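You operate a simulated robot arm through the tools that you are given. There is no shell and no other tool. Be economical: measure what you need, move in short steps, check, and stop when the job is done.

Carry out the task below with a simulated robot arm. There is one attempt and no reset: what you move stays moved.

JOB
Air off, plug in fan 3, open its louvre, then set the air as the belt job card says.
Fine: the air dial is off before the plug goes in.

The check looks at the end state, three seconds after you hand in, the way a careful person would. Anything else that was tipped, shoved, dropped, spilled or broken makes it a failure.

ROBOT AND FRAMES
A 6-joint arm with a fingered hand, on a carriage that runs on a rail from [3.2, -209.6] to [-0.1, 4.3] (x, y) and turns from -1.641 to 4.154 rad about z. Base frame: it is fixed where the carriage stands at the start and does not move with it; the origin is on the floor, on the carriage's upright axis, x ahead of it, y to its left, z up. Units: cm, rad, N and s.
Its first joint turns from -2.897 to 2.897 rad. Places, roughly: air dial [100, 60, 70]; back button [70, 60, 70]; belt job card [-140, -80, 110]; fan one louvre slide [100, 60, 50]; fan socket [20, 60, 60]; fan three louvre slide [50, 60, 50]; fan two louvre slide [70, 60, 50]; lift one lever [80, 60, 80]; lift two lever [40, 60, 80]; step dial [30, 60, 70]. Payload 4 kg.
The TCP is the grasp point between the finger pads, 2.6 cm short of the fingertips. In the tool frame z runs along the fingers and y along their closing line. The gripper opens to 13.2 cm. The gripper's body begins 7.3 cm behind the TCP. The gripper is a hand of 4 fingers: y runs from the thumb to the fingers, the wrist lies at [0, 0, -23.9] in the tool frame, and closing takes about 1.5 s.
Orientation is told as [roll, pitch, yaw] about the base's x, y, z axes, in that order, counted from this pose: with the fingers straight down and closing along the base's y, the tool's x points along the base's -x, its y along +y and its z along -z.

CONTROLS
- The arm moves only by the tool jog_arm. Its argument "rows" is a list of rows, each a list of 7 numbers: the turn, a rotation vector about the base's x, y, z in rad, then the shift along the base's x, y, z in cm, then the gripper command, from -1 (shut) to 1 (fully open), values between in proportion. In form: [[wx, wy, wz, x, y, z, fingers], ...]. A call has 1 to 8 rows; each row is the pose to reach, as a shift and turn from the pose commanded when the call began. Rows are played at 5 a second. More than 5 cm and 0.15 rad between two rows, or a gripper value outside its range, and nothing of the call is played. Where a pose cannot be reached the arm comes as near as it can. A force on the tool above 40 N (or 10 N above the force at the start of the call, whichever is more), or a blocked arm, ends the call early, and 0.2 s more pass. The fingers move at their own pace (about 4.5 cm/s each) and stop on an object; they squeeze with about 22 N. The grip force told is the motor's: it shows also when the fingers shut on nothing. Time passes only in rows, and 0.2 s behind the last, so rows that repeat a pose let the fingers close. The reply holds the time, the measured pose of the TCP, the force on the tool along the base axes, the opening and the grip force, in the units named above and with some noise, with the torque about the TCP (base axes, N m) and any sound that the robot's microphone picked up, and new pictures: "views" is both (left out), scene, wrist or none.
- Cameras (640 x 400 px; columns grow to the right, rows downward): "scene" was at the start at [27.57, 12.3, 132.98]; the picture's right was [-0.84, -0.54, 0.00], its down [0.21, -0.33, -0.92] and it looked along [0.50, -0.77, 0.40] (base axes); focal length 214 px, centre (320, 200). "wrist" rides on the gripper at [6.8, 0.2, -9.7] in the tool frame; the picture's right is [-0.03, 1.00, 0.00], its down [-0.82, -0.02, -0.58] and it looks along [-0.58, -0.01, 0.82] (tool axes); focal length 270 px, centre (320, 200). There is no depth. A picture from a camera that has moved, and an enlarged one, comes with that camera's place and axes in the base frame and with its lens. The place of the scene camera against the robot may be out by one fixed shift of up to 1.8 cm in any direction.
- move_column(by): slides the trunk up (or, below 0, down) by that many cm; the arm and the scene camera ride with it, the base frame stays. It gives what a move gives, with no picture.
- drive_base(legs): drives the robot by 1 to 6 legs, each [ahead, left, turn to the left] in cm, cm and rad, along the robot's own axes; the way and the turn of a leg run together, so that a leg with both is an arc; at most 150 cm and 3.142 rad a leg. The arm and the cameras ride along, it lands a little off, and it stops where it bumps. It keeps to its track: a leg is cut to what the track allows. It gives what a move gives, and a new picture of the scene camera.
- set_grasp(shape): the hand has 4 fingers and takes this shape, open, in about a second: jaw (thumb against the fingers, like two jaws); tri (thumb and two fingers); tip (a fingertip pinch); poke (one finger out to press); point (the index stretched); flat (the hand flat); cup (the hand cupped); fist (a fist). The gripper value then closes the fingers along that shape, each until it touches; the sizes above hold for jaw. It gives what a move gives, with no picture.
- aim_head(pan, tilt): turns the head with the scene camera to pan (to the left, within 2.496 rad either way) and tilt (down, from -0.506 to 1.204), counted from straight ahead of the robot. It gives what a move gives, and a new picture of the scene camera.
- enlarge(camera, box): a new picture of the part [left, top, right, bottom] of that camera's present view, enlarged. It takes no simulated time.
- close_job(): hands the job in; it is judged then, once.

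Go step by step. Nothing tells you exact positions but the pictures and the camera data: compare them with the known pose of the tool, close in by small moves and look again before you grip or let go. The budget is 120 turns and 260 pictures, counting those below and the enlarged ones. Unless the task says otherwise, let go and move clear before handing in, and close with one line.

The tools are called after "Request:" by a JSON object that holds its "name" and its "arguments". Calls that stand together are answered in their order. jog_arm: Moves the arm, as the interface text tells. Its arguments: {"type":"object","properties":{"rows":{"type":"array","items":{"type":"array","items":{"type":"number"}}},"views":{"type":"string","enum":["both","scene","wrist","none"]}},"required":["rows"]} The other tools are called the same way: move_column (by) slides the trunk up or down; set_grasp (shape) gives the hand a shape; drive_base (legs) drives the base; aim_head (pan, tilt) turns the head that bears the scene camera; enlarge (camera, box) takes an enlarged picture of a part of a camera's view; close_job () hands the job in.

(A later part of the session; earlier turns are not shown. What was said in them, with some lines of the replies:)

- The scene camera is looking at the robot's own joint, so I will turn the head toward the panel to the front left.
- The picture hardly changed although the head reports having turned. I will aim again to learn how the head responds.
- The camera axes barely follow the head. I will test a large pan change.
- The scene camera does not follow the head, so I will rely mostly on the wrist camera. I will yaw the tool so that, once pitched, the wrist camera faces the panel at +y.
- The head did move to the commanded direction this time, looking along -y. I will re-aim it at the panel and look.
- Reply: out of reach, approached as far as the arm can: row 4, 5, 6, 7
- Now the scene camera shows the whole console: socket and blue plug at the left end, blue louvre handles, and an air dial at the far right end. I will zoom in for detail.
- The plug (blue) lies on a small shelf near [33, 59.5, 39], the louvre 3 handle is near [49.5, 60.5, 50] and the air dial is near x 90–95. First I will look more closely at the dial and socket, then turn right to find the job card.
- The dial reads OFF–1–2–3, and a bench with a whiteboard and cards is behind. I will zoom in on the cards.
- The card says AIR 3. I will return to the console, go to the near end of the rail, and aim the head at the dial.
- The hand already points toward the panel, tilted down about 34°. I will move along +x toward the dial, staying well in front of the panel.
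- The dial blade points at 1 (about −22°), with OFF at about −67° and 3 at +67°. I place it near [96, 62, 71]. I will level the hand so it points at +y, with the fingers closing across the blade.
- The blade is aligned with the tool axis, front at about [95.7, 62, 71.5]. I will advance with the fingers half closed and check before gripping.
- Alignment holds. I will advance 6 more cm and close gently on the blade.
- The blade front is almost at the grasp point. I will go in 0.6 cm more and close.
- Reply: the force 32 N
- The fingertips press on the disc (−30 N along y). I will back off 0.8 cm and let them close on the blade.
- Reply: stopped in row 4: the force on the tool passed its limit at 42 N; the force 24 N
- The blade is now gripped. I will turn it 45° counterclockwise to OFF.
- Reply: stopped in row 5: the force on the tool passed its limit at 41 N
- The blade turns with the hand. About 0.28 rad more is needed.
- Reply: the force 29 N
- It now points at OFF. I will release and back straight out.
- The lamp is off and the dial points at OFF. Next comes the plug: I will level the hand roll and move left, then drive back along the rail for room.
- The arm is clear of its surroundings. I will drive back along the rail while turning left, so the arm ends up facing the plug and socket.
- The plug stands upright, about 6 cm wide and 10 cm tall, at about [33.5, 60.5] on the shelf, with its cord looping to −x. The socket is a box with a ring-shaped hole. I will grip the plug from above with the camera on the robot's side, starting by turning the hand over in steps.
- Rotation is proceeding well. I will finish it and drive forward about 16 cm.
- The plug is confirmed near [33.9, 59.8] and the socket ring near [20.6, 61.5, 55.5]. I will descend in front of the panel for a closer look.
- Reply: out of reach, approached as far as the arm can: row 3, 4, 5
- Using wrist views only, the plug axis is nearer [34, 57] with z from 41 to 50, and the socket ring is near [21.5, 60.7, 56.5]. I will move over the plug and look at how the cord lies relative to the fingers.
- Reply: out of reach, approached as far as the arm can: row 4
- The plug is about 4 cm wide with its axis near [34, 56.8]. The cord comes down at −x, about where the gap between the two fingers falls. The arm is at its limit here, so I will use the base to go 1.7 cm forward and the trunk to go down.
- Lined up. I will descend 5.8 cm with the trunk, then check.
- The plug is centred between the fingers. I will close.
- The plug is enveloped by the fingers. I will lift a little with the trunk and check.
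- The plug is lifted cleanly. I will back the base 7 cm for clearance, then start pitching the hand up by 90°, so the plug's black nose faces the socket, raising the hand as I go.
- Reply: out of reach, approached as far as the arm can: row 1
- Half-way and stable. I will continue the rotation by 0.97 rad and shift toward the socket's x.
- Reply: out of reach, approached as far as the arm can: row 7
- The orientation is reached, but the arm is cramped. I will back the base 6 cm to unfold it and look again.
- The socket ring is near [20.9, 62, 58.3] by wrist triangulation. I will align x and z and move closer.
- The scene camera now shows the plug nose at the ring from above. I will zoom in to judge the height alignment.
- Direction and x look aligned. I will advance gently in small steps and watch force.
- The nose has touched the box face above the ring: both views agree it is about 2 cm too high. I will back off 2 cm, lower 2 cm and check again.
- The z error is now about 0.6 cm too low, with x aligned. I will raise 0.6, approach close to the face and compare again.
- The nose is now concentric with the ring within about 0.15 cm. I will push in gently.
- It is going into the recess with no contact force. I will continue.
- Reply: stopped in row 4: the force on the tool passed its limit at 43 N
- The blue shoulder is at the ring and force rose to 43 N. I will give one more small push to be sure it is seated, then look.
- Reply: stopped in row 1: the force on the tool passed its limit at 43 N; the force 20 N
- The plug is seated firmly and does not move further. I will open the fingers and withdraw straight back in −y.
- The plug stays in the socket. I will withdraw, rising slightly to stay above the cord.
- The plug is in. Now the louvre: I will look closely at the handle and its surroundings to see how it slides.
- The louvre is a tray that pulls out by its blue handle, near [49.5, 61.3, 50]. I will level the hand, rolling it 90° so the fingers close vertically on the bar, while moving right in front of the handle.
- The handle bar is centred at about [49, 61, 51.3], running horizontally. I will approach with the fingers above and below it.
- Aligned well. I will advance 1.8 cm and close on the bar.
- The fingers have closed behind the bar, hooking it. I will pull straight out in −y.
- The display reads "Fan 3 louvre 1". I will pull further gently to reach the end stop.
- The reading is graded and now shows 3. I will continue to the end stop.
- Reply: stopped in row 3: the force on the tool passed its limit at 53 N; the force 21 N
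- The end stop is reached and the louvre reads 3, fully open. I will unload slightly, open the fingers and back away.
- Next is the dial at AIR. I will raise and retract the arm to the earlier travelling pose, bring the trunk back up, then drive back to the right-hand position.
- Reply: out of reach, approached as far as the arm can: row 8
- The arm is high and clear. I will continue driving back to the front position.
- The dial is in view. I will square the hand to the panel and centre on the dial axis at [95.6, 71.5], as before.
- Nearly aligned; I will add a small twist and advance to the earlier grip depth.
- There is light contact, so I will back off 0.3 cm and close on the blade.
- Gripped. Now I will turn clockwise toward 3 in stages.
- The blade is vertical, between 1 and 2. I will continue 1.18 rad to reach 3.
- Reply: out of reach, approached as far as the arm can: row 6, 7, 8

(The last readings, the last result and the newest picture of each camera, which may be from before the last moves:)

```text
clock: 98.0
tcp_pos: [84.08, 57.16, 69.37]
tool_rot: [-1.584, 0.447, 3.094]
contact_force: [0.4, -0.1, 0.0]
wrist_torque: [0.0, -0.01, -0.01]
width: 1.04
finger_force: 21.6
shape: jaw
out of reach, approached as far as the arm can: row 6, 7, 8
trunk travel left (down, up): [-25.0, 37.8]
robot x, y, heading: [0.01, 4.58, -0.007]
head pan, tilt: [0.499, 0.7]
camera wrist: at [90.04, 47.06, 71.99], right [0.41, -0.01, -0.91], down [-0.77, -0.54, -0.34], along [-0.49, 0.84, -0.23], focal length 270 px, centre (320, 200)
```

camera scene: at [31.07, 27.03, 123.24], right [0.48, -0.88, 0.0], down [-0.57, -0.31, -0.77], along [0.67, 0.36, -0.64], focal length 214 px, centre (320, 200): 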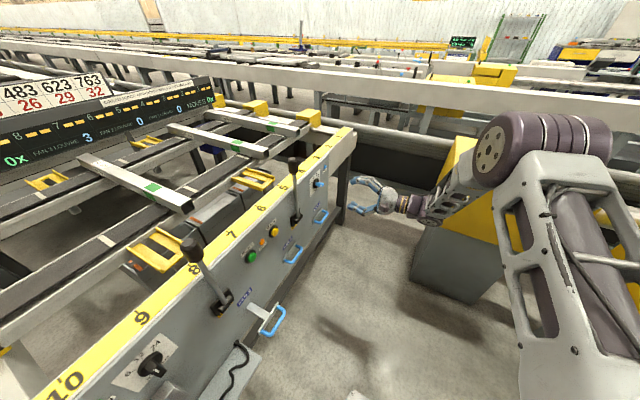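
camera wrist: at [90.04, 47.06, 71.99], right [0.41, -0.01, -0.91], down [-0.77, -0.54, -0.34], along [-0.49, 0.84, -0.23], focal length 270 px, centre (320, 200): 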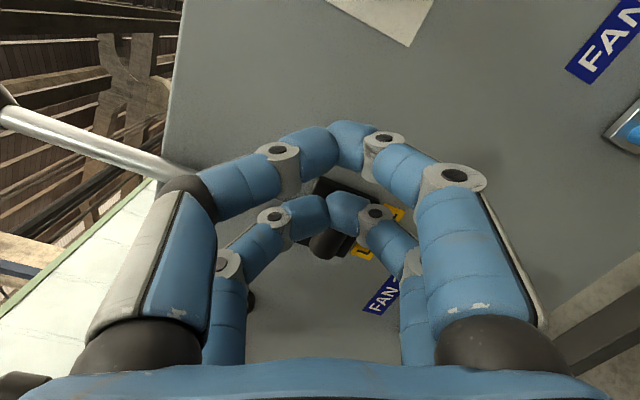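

The wrist ran out of range and the hand slid off the dial toward lever 1, without contact force. I will retreat straight back in −y immediately.

Request:
{"name": "jog_arm", "arguments": {"rows": [[0, 0, 0, 0, -2, 0, -1], [0, 0, 0, 0, -5, 0, -1], [0, 0, 0, 0, -9, 0, -1], [0, 0, 0, 0, -13, 0, -1]], "views": "both"}}

Request:
{"name": "enlarge", "arguments": {"camera": "scene", "box": [260, 150, 340, 200]}}

```text
clock: 99.0
tcp_pos: [84.44, 44.27, 69.34]
tool_rot: [-1.584, 0.45, 3.095]
contact_force: [-0.3, -0.2, 0.3]
wrist_torque: [-0.01, 0.02, -0.03]
width: 1.04
finger_force: 22.3
shape: jaw
trunk travel left (down, up): [-25.0, 37.8]
robot x, y, heading: [0.0, 4.98, 0.001]
head pan, tilt: [0.499, 0.7]
camera scene: at [31.09, 27.05, 123.23], right [0.48, -0.88, 0.0], down [-0.57, -0.31, -0.76], along [0.67, 0.36, -0.64], focal length 214 px, centre (320, 200)
camera wrist: at [90.35, 34.33, 72.04], right [0.41, -0.01, -0.91], down [-0.77, -0.54, -0.34], along [-0.49, 0.84, -0.23], focal length 270 px, centre (320, 200)
```

scene: 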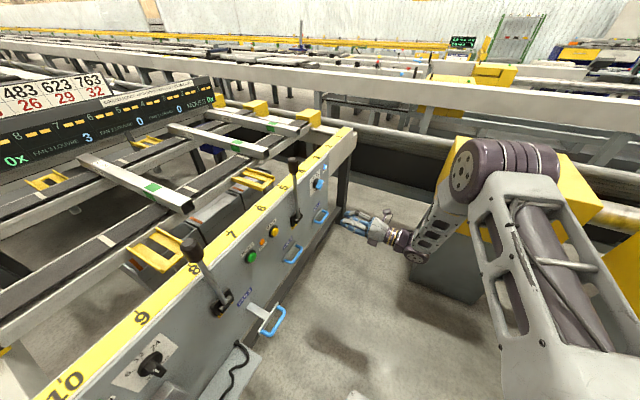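
wrist: 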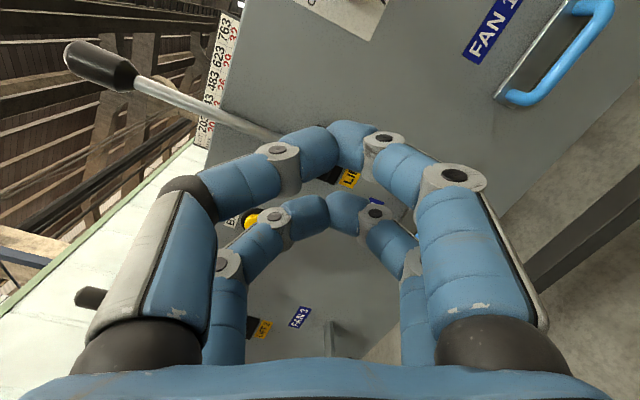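

```text
8.00 times, centred on (300, 175) of scene
camera zoom: at [31.09, 27.05, 123.23], right [0.48, -0.88, 0.0], down [-0.57, -0.31, -0.76], along [0.67, 0.36, -0.64], focal length 1716 px, centre (480, 400)
```

zoom: 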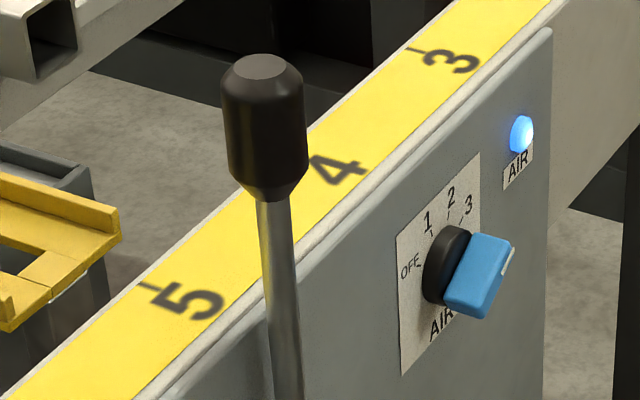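

The dial now seems to be at about 2 with the lamp on, and the lever is untouched. The roll limit was hit, so I will roll the hand back (negative) and regrip the blade flipped by 180°, which leaves room for the last step to 3.

Request:
{"name": "enlarge", "arguments": {"camera": "scene", "box": [308, 172, 332, 187]}}

Request:
{"name": "jog_arm", "arguments": {"rows": [[0, -0.14, 0, 1, -1, 0, -1], [0, -0.28, 0, 2, -1, 0, -0.5], [0, -0.42, 0, 3, -1, 0, 0], [0, -0.56, 0, 4, -1, 0, 0], [0, -0.7, 0, 5, -1, 0, 0], [0, -0.84, 0, 6, -1, 0, 0], [0, -0.974, 0, 7, -1, 0, 0]], "views": "none"}}

Request:
{"name": "jog_arm", "arguments": {"rows": [[0, -0.14, 0, 1, 0, 0, 0], [0, -0.28, 0, 2, 0, 0, 0], [0, -0.42, 0, 3, 0, 0, 0], [0, -0.56, 0, 4, 0, 0, 0], [0, -0.7, 0, 4, 0, 1, 0], [0, -0.84, 0, 4, 0, 2, 0], [0, -0.974, 0, 4, 0, 2, 0]], "views": "none"}}

Request:
{"name": "jog_arm", "arguments": {"rows": [[0, -0.14, 0, 0, 0, 0, 0], [0, -0.28, 0, 0, 0, 0, 0], [0, -0.42, 0, 0, 0, 0, 0], [0, -0.56, 0, 0, 0, 0, 0], [0, -0.7, 0, 0, 0, 0, 0], [0, -0.84, 0, 0, 0, 0, 0], [0, -0.974, 0, 0, 0, 0, 0]], "views": "wrist"}}

```text
16.00 times, centred on (320, 180) of scene
camera zoom: at [31.09, 27.05, 123.23], right [0.48, -0.88, 0.0], down [-0.57, -0.31, -0.76], along [0.67, 0.36, -0.64], focal length 3432 px, centre (320, 528)
```

zoom: 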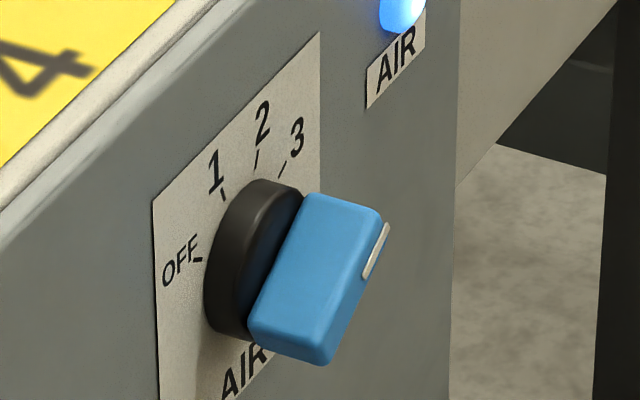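

```text
clock: 100.6
tcp_pos: [91.45, 43.16, 69.27]
tool_rot: [-1.846, 1.421, 2.854]
contact_force: [0.1, -0.4, 0.5]
wrist_torque: [0.0, -0.01, 0.01]
width: 6.55
finger_force: 0.1
shape: jaw
trunk travel left (down, up): [-25.0, 37.8]
robot x, y, heading: [-0.29, 4.67, -0.003]
head pan, tilt: [0.499, 0.7]
```

```text
clock: 102.2
tcp_pos: [95.46, 43.05, 71.2]
tool_rot: [1.618, 0.739, 0.056]
contact_force: [0.2, -0.1, 0.0]
wrist_torque: [0.01, 0.01, 0.01]
width: 6.51
finger_force: 0.1
shape: jaw
trunk travel left (down, up): [-25.0, 37.8]
robot x, y, heading: [0.07, 4.53, -0.008]
head pan, tilt: [0.499, 0.7]
```

```text
clock: 103.8
tcp_pos: [95.31, 43.12, 71.34]
tool_rot: [1.567, -0.232, 0.045]
contact_force: [-0.3, 1.0, -1.0]
wrist_torque: [-0.01, 0.0, 0.01]
width: 6.53
finger_force: 0.1
shape: jaw
trunk travel left (down, up): [-25.0, 37.8]
robot x, y, heading: [-0.32, 4.97, -0.001]
head pan, tilt: [0.499, 0.7]
camera wrist: at [89.12, 33.13, 69.74], right [-0.21, -0.01, 0.98], down [0.82, -0.54, 0.17], along [0.53, 0.84, 0.12], focal length 270 px, centre (320, 200)
```

wrist: 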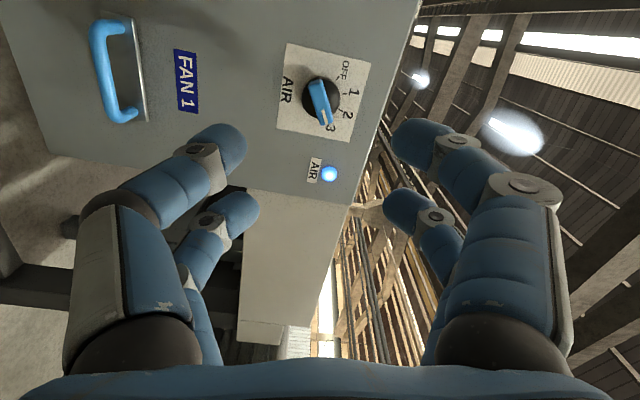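

Request:
{"name": "enlarge", "arguments": {"camera": "wrist", "box": [272, 40, 384, 110]}}

Request:
{"name": "enlarge", "arguments": {"camera": "wrist", "box": [272, 75, 368, 135]}}

```text
5.71 times, centred on (328, 75) of wrist
camera zoom: at [89.12, 33.13, 69.74], right [-0.21, -0.01, 0.98], down [0.82, -0.54, 0.17], along [0.53, 0.84, 0.12], focal length 1544 px, centre (274, 914)
```

zoom: 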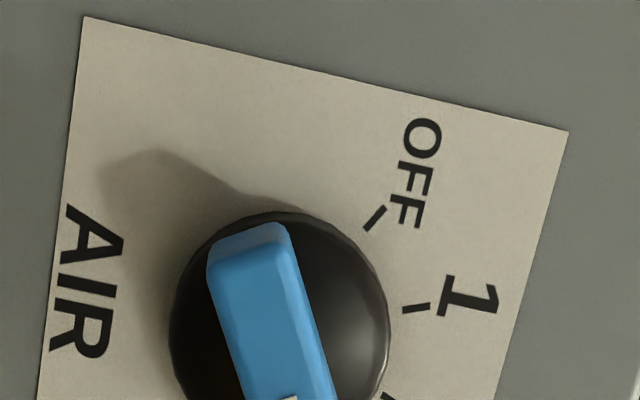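

```text
6.67 times, centred on (320, 105) of wrist
camera zoom: at [89.12, 33.13, 69.74], right [-0.21, -0.01, 0.98], down [0.82, -0.54, 0.17], along [0.53, 0.84, 0.12], focal length 1802 px, centre (320, 833)
```

zoom: 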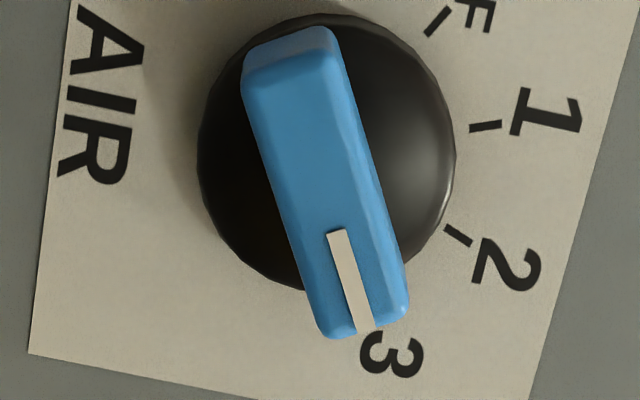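

The dial mark is at about 60° while the "3" tick is at 67.5°, so it is practically at 3 but slightly short. I will regrip (flipped) and nudge it exactly onto 3.

Request:
{"name": "jog_arm", "arguments": {"rows": [[0, -0.1, -0.01, 0.2, 2, 0.1, 0], [0, -0.2, -0.03, 0.3, 5, 0.2, 0], [0, -0.31, -0.041, 0.3, 8, 0.2, 0], [0, -0.31, -0.041, 0.3, 12, 0.2, 0], [0, -0.31, -0.041, 0.3, 15, 0.2, 0]], "views": "wrist"}}

```text
clock: 105.0
tcp_pos: [95.92, 57.89, 71.47]
tool_rot: [1.562, -0.54, 0.005]
contact_force: [0.2, -0.4, -0.1]
wrist_torque: [0.0, 0.0, 0.01]
width: 6.56
finger_force: 0.1
shape: jaw
trunk travel left (down, up): [-25.0, 37.8]
robot x, y, heading: [0.5, 4.29, -0.002]
head pan, tilt: [0.499, 0.7]
camera wrist: at [89.91, 48.24, 68.11], right [-0.49, 0.01, 0.87], down [0.71, -0.57, 0.41], along [0.5, 0.82, 0.28], focal length 270 px, centre (320, 200)
```

wrist: 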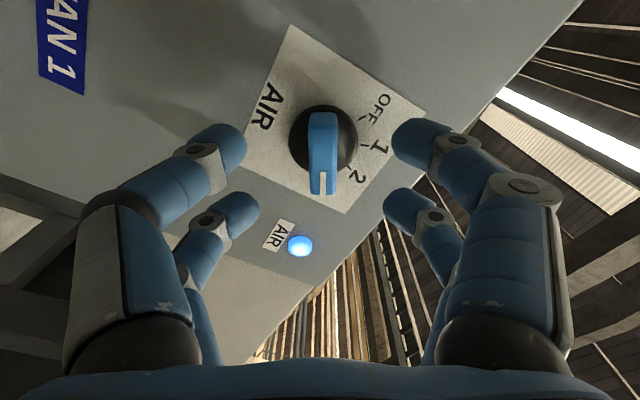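

Well aligned with the blade. I will advance, grip, and turn about 8–9° clockwise.

Request:
{"name": "jog_arm", "arguments": {"rows": [[0, 0, 0, -0.2, 1.6, 0, 0], [0, 0, 0, -0.2, 3.1, 0, 0], [0, 0, 0, -0.2, 3.1, 0, -0.5], [0, 0, 0, -0.2, 3.1, 0, -1], [0, 0, 0, -0.2, 3.1, 0, -1], [0, 0, 0, -0.2, 3.1, 0, -1], [0, 0, 0, -0.2, 3.1, 0, -1]], "views": "wrist"}}

```text
clock: 106.6
tcp_pos: [95.58, 61.04, 71.55]
tool_rot: [1.561, -0.542, 0.005]
contact_force: [1.4, -4.3, 1.5]
wrist_torque: [0.02, -0.04, 0.0]
width: 1.59
finger_force: 22.7
shape: jaw
trunk travel left (down, up): [-25.0, 37.8]
robot x, y, heading: [-0.01, 4.63, 0.0]
head pan, tilt: [0.499, 0.7]
camera wrist: at [89.62, 51.33, 68.1], right [-0.49, 0.01, 0.87], down [0.71, -0.57, 0.41], along [0.5, 0.82, 0.28], focal length 270 px, centre (320, 200)
```

wrist: 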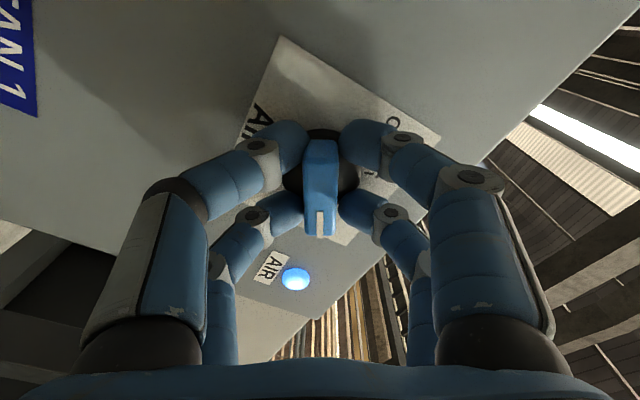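

Request:
{"name": "jog_arm", "arguments": {"rows": [[0, 0.09, 0, 0, 0, 0, -1], [0, 0.17, 0, 0, 0, 0, -1], [0, 0.17, 0, 0, 0, 0, -1], [0, 0.17, 0, 0, 0, 0, -0.3], [0, 0.17, 0, 0, 0, 0, 0], [0, 0.17, 0, 0, 0, 0, 0], [0, 0.17, 0, 0, -3.5, 0, 0], [0, 0.17, 0, 0, -8, 0, 0]], "views": "wrist"}}

Request:
{"name": "enlarge", "arguments": {"camera": "wrist", "box": [256, 80, 400, 170]}}

```text
clock: 108.4
tcp_pos: [95.6, 53.29, 71.41]
tool_rot: [1.562, -0.369, 0.007]
contact_force: [-0.8, -0.1, 0.5]
wrist_torque: [0.0, -0.02, -0.03]
width: 6.55
finger_force: 0.1
shape: jaw
trunk travel left (down, up): [-25.0, 37.8]
robot x, y, heading: [0.17, 4.98, -0.003]
head pan, tilt: [0.499, 0.7]
camera wrist: at [89.03, 43.5, 69.04], right [-0.34, 0.01, 0.94], down [0.77, -0.57, 0.28], along [0.54, 0.82, 0.19], focal length 270 px, centre (320, 200)
```

wrist: 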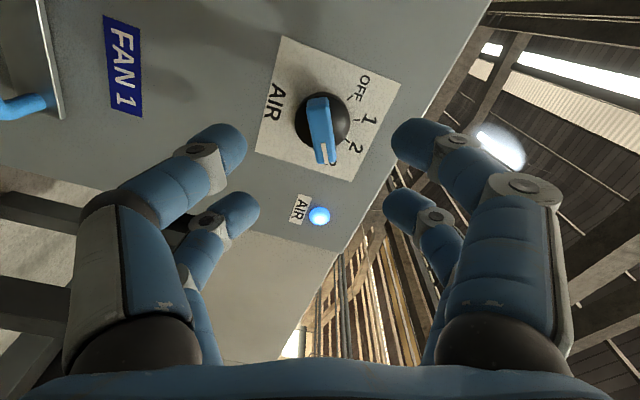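

```text
4.44 times, centred on (328, 125) of wrist
camera zoom: at [89.03, 43.5, 69.04], right [-0.34, 0.01, 0.94], down [0.77, -0.57, 0.28], along [0.54, 0.82, 0.19], focal length 1201 px, centre (284, 533)
```

zoom: 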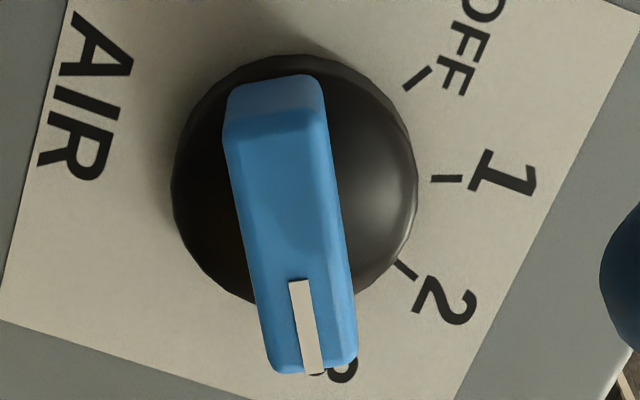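

The knob settles at about 60° both times, and the tick spacing ratio fits ±20°/±60°, so the detent at 3 is exactly where it rests. I will move clear and do a final check of plug, louvre and display.

Request:
{"name": "jog_arm", "arguments": {"rows": [[0, 0, 0, -2, -4, 1, 0], [0, 0, 0, -4, -8, 2, 0], [0, 0, 0, -6, -11, 3, 0]], "views": "scene"}}

Request:
{"name": "aim_head", "arguments": {"pan": 0.9, "tilt": 0.7}}

Request:
{"name": "enlarge", "arguments": {"camera": "scene", "box": [0, 0, 640, 400]}}

```text
clock: 109.2
tcp_pos: [89.2, 42.04, 74.31]
tool_rot: [1.56, -0.369, 0.004]
contact_force: [0.0, 0.1, -0.4]
wrist_torque: [0.01, -0.01, -0.01]
width: 6.54
finger_force: 0.1
shape: jaw
trunk travel left (down, up): [-25.0, 37.8]
robot x, y, heading: [0.04, 4.36, -0.003]
head pan, tilt: [0.499, 0.7]
camera scene: at [31.11, 27.04, 123.23], right [0.48, -0.88, 0.0], down [-0.57, -0.31, -0.76], along [0.67, 0.36, -0.64], focal length 214 px, centre (320, 200)
```

scene: 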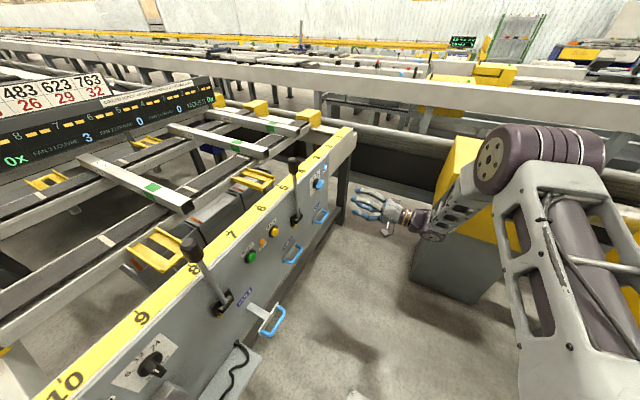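

```text
clock: 110.1
tcp_pos: [89.3, 42.04, 74.31]
tool_rot: [1.561, -0.37, 0.006]
contact_force: [-0.3, 0.1, 0.3]
wrist_torque: [0.01, 0.01, -0.01]
width: 6.56
finger_force: 0.0
shape: jaw
trunk travel left (down, up): [-25.0, 37.8]
robot x, y, heading: [-0.32, 4.27, -0.004]
head pan, tilt: [0.901, 0.7]
camera scene: at [28.94, 29.62, 123.23], right [0.78, -0.62, 0.0], down [-0.4, -0.5, -0.76], along [0.48, 0.6, -0.64], focal length 214 px, centre (320, 200)
```

scene: 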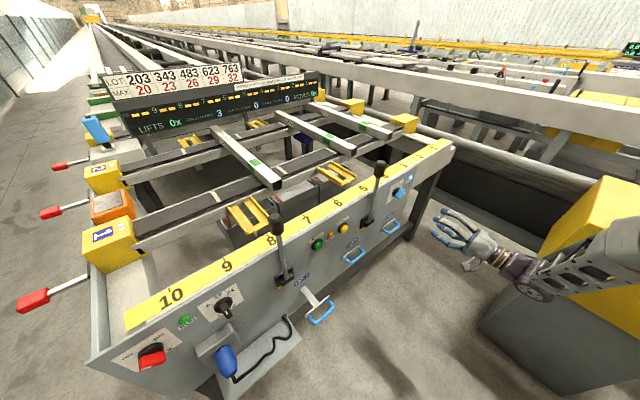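

```text
1.00 times, centred on (320, 200) of scene (not enlarged: the box is as wide or as high as the picture)
camera zoom: at [28.94, 29.62, 123.23], right [0.78, -0.62, 0.0], down [-0.4, -0.5, -0.76], along [0.48, 0.6, -0.64], focal length 214 px, centre (320, 200)
```

zoom: 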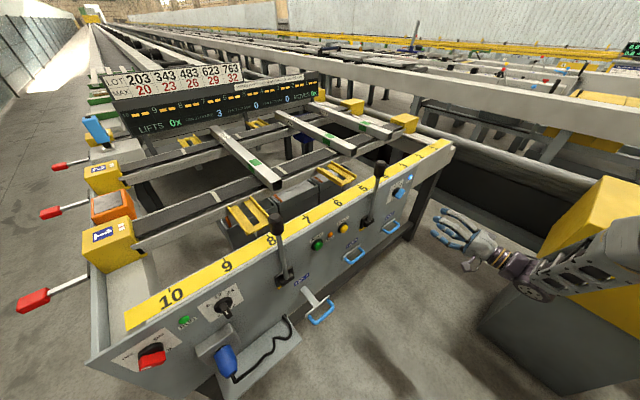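

Request:
{"name": "enlarge", "arguments": {"camera": "scene", "box": [180, 310, 308, 390]}}

Request:
{"name": "enlarge", "arguments": {"camera": "scene", "box": [376, 160, 424, 190]}}

Request:
{"name": "enlarge", "arguments": {"camera": "scene", "box": [90, 60, 330, 210]}}

```text
5.00 times, centred on (244, 350) of scene
camera zoom: at [28.94, 29.62, 123.23], right [0.78, -0.62, 0.0], down [-0.4, -0.5, -0.76], along [0.48, 0.6, -0.64], focal length 1072 px, centre (700, -550)
```

zoom: 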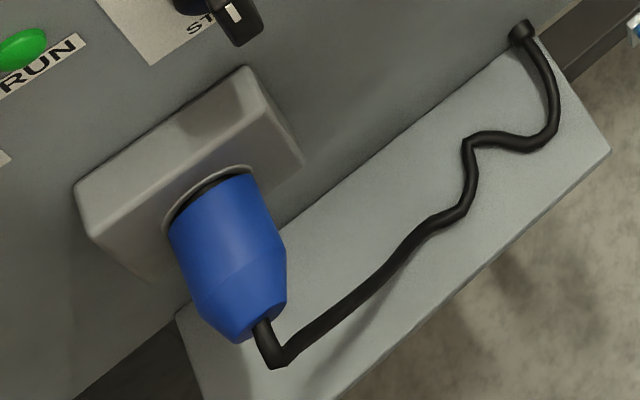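

```text
13.33 times, centred on (400, 175) of scene
camera zoom: at [28.94, 29.62, 123.23], right [0.78, -0.62, 0.0], down [-0.4, -0.5, -0.76], along [0.48, 0.6, -0.64], focal length 2860 px, centre (-747, 533)
```

zoom: 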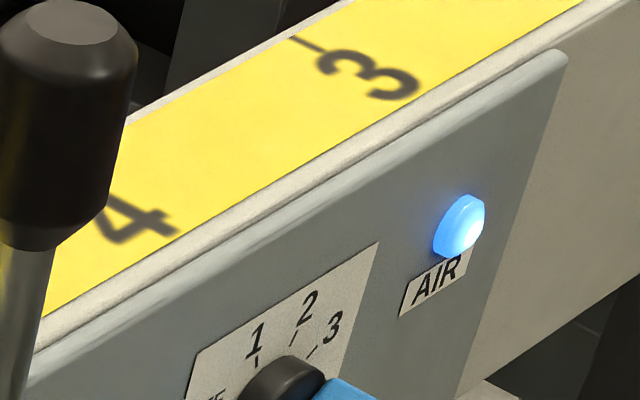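

```text
2.67 times, centred on (210, 135) of scene
camera zoom: at [28.94, 29.62, 123.23], right [0.78, -0.62, 0.0], down [-0.4, -0.5, -0.76], along [0.48, 0.6, -0.64], focal length 572 px, centre (613, 373)
```

zoom: 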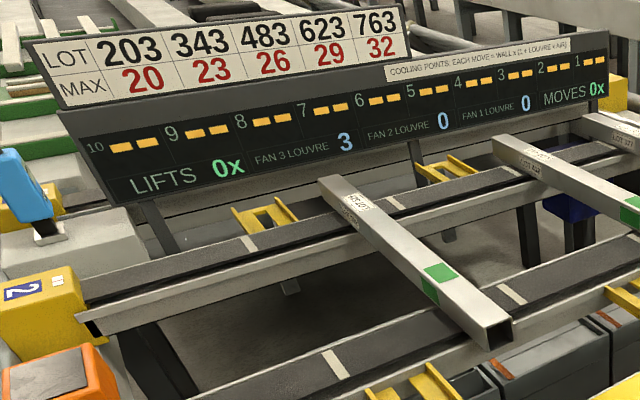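

Everything reads right; I will take one closer look at how deep the plug sits.

Request:
{"name": "enlarge", "arguments": {"camera": "scene", "box": [204, 336, 244, 361]}}

```text
16.00 times, centred on (224, 348) of scene
camera zoom: at [28.94, 29.62, 123.23], right [0.78, -0.62, 0.0], down [-0.4, -0.5, -0.76], along [0.48, 0.6, -0.64], focal length 3432 px, centre (1856, -2176)
```

zoom: 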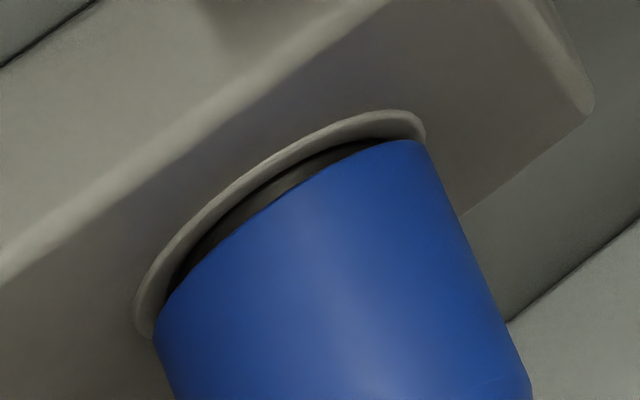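

Part of the black nose may still be showing, so I want a better view of the plug. I will move back to the left-hand station with the same safe route.

Request:
{"name": "jog_arm", "arguments": {"rows": [[0, 0.07, -0.1, -4, 0, 1, 0], [0, 0.14, -0.2, -8, 0, 2, 0], [0, 0.21, -0.3, -12, 0.5, 4, 0], [0, 0.28, -0.4, -16, 1, 5, 0], [0, 0.34, -0.5, -20, 1.5, 6, 0], [0, 0.36, -0.6, -23.3, 2, 7.7, 0]], "views": "none"}}

Request:
{"name": "drive_base", "arguments": {"legs": [[0, -20, 0], [0, 0, 0.31], [-8.3, -25.8, 0], [0, 0, 0.3]]}}

Request:
{"name": "enlarge", "arguments": {"camera": "scene", "box": [200, 160, 328, 240]}}

```text
clock: 111.5
tcp_pos: [66.35, 44.55, 81.94]
tool_rot: [1.461, -0.028, -0.583]
contact_force: [-0.6, 0.0, -0.1]
wrist_torque: [0.02, -0.01, 0.01]
width: 6.55
finger_force: 0.1
shape: jaw
out of reach, approached as far as the arm can: row 6
trunk travel left (down, up): [-25.0, 37.8]
robot x, y, heading: [-0.05, 4.24, -0.004]
head pan, tilt: [0.901, 0.7]
```

```text
clock: 116.5
tcp_pos: [32.3, 29.17, 82.06]
tool_rot: [1.463, -0.029, 0.028]
contact_force: [-1.2, 0.5, -0.8]
wrist_torque: [0.01, -0.02, 0.06]
width: 6.54
finger_force: 0.0
shape: jaw
trunk travel left (down, up): [-25.0, 37.8]
robot x, y, heading: [0.56, -41.88, 0.608]
head pan, tilt: [0.901, 0.7]
camera scene: at [9.52, -4.04, 123.23], right [1.0, -0.06, 0.0], down [-0.04, -0.64, -0.76], along [0.05, 0.76, -0.64], focal length 214 px, centre (320, 200)
```

scene: 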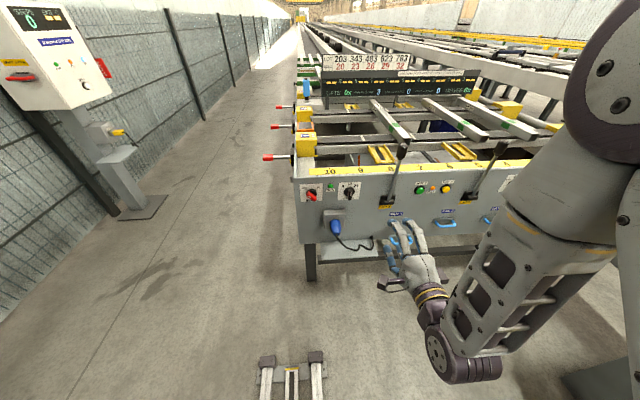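

```text
5.00 times, centred on (264, 200) of scene
camera zoom: at [9.52, -4.04, 123.23], right [1.0, -0.06, 0.0], down [-0.04, -0.64, -0.76], along [0.05, 0.76, -0.64], focal length 1072 px, centre (600, 200)
```

zoom: 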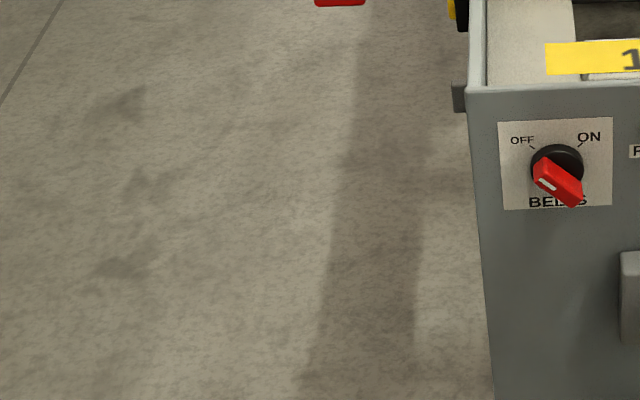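

Request:
{"name": "enlarge", "arguments": {"camera": "scene", "box": [312, 205, 360, 235]}}

Request:
{"name": "jog_arm", "arguments": {"rows": [[0, 0, 0, 0, 0, 0, 0]], "views": "wrist"}}

```text
13.33 times, centred on (336, 220) of scene
camera zoom: at [9.52, -4.04, 123.23], right [1.0, -0.06, 0.0], down [-0.04, -0.64, -0.76], along [0.05, 0.76, -0.64], focal length 2860 px, centre (107, -67)
```

zoom: 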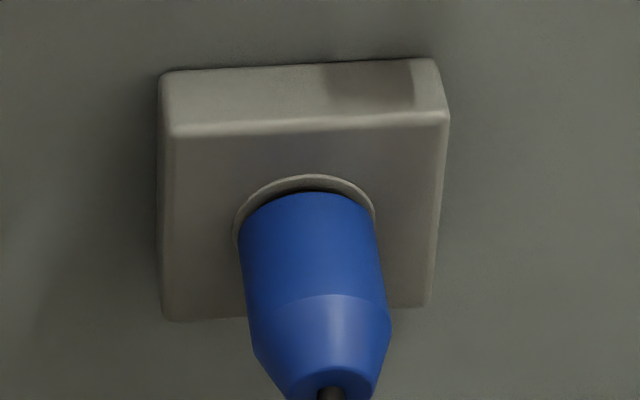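

```text
clock: 116.9
tcp_pos: [32.33, 29.04, 82.03]
tool_rot: [1.46, -0.03, 0.029]
contact_force: [0.1, 1.1, 0.6]
wrist_torque: [0.01, 0.02, -0.01]
width: 6.55
finger_force: 0.0
shape: jaw
trunk travel left (down, up): [-25.0, 37.8]
robot x, y, heading: [0.61, -41.7, 0.607]
head pan, tilt: [0.901, 0.7]
camera wrist: at [25.72, 19.35, 82.93], right [-0.01, 0.11, 0.99], down [0.83, -0.55, 0.07], along [0.56, 0.83, -0.09], focal length 270 px, centre (320, 200)
```

wrist: 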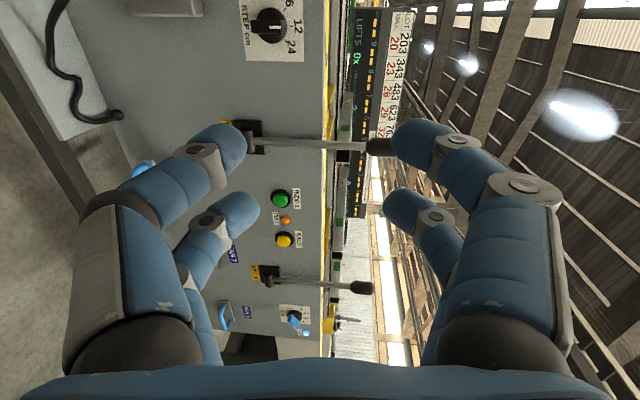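

The plug sits square in the ring with its shoulder at the bezel, the louvre is fully out (3), the dial is at 3 with the AIR lamp lit, and the arm is clear. I am handing in.

Request:
{"name": "close_job", "arguments": {}}

```text
The job is handed in.
```

I turned the air off first, plugged in fan 3, pulled its louvre fully open (the display shows 3), then set the air dial to 3 as the belt job card says; the AIR lamp is lit.
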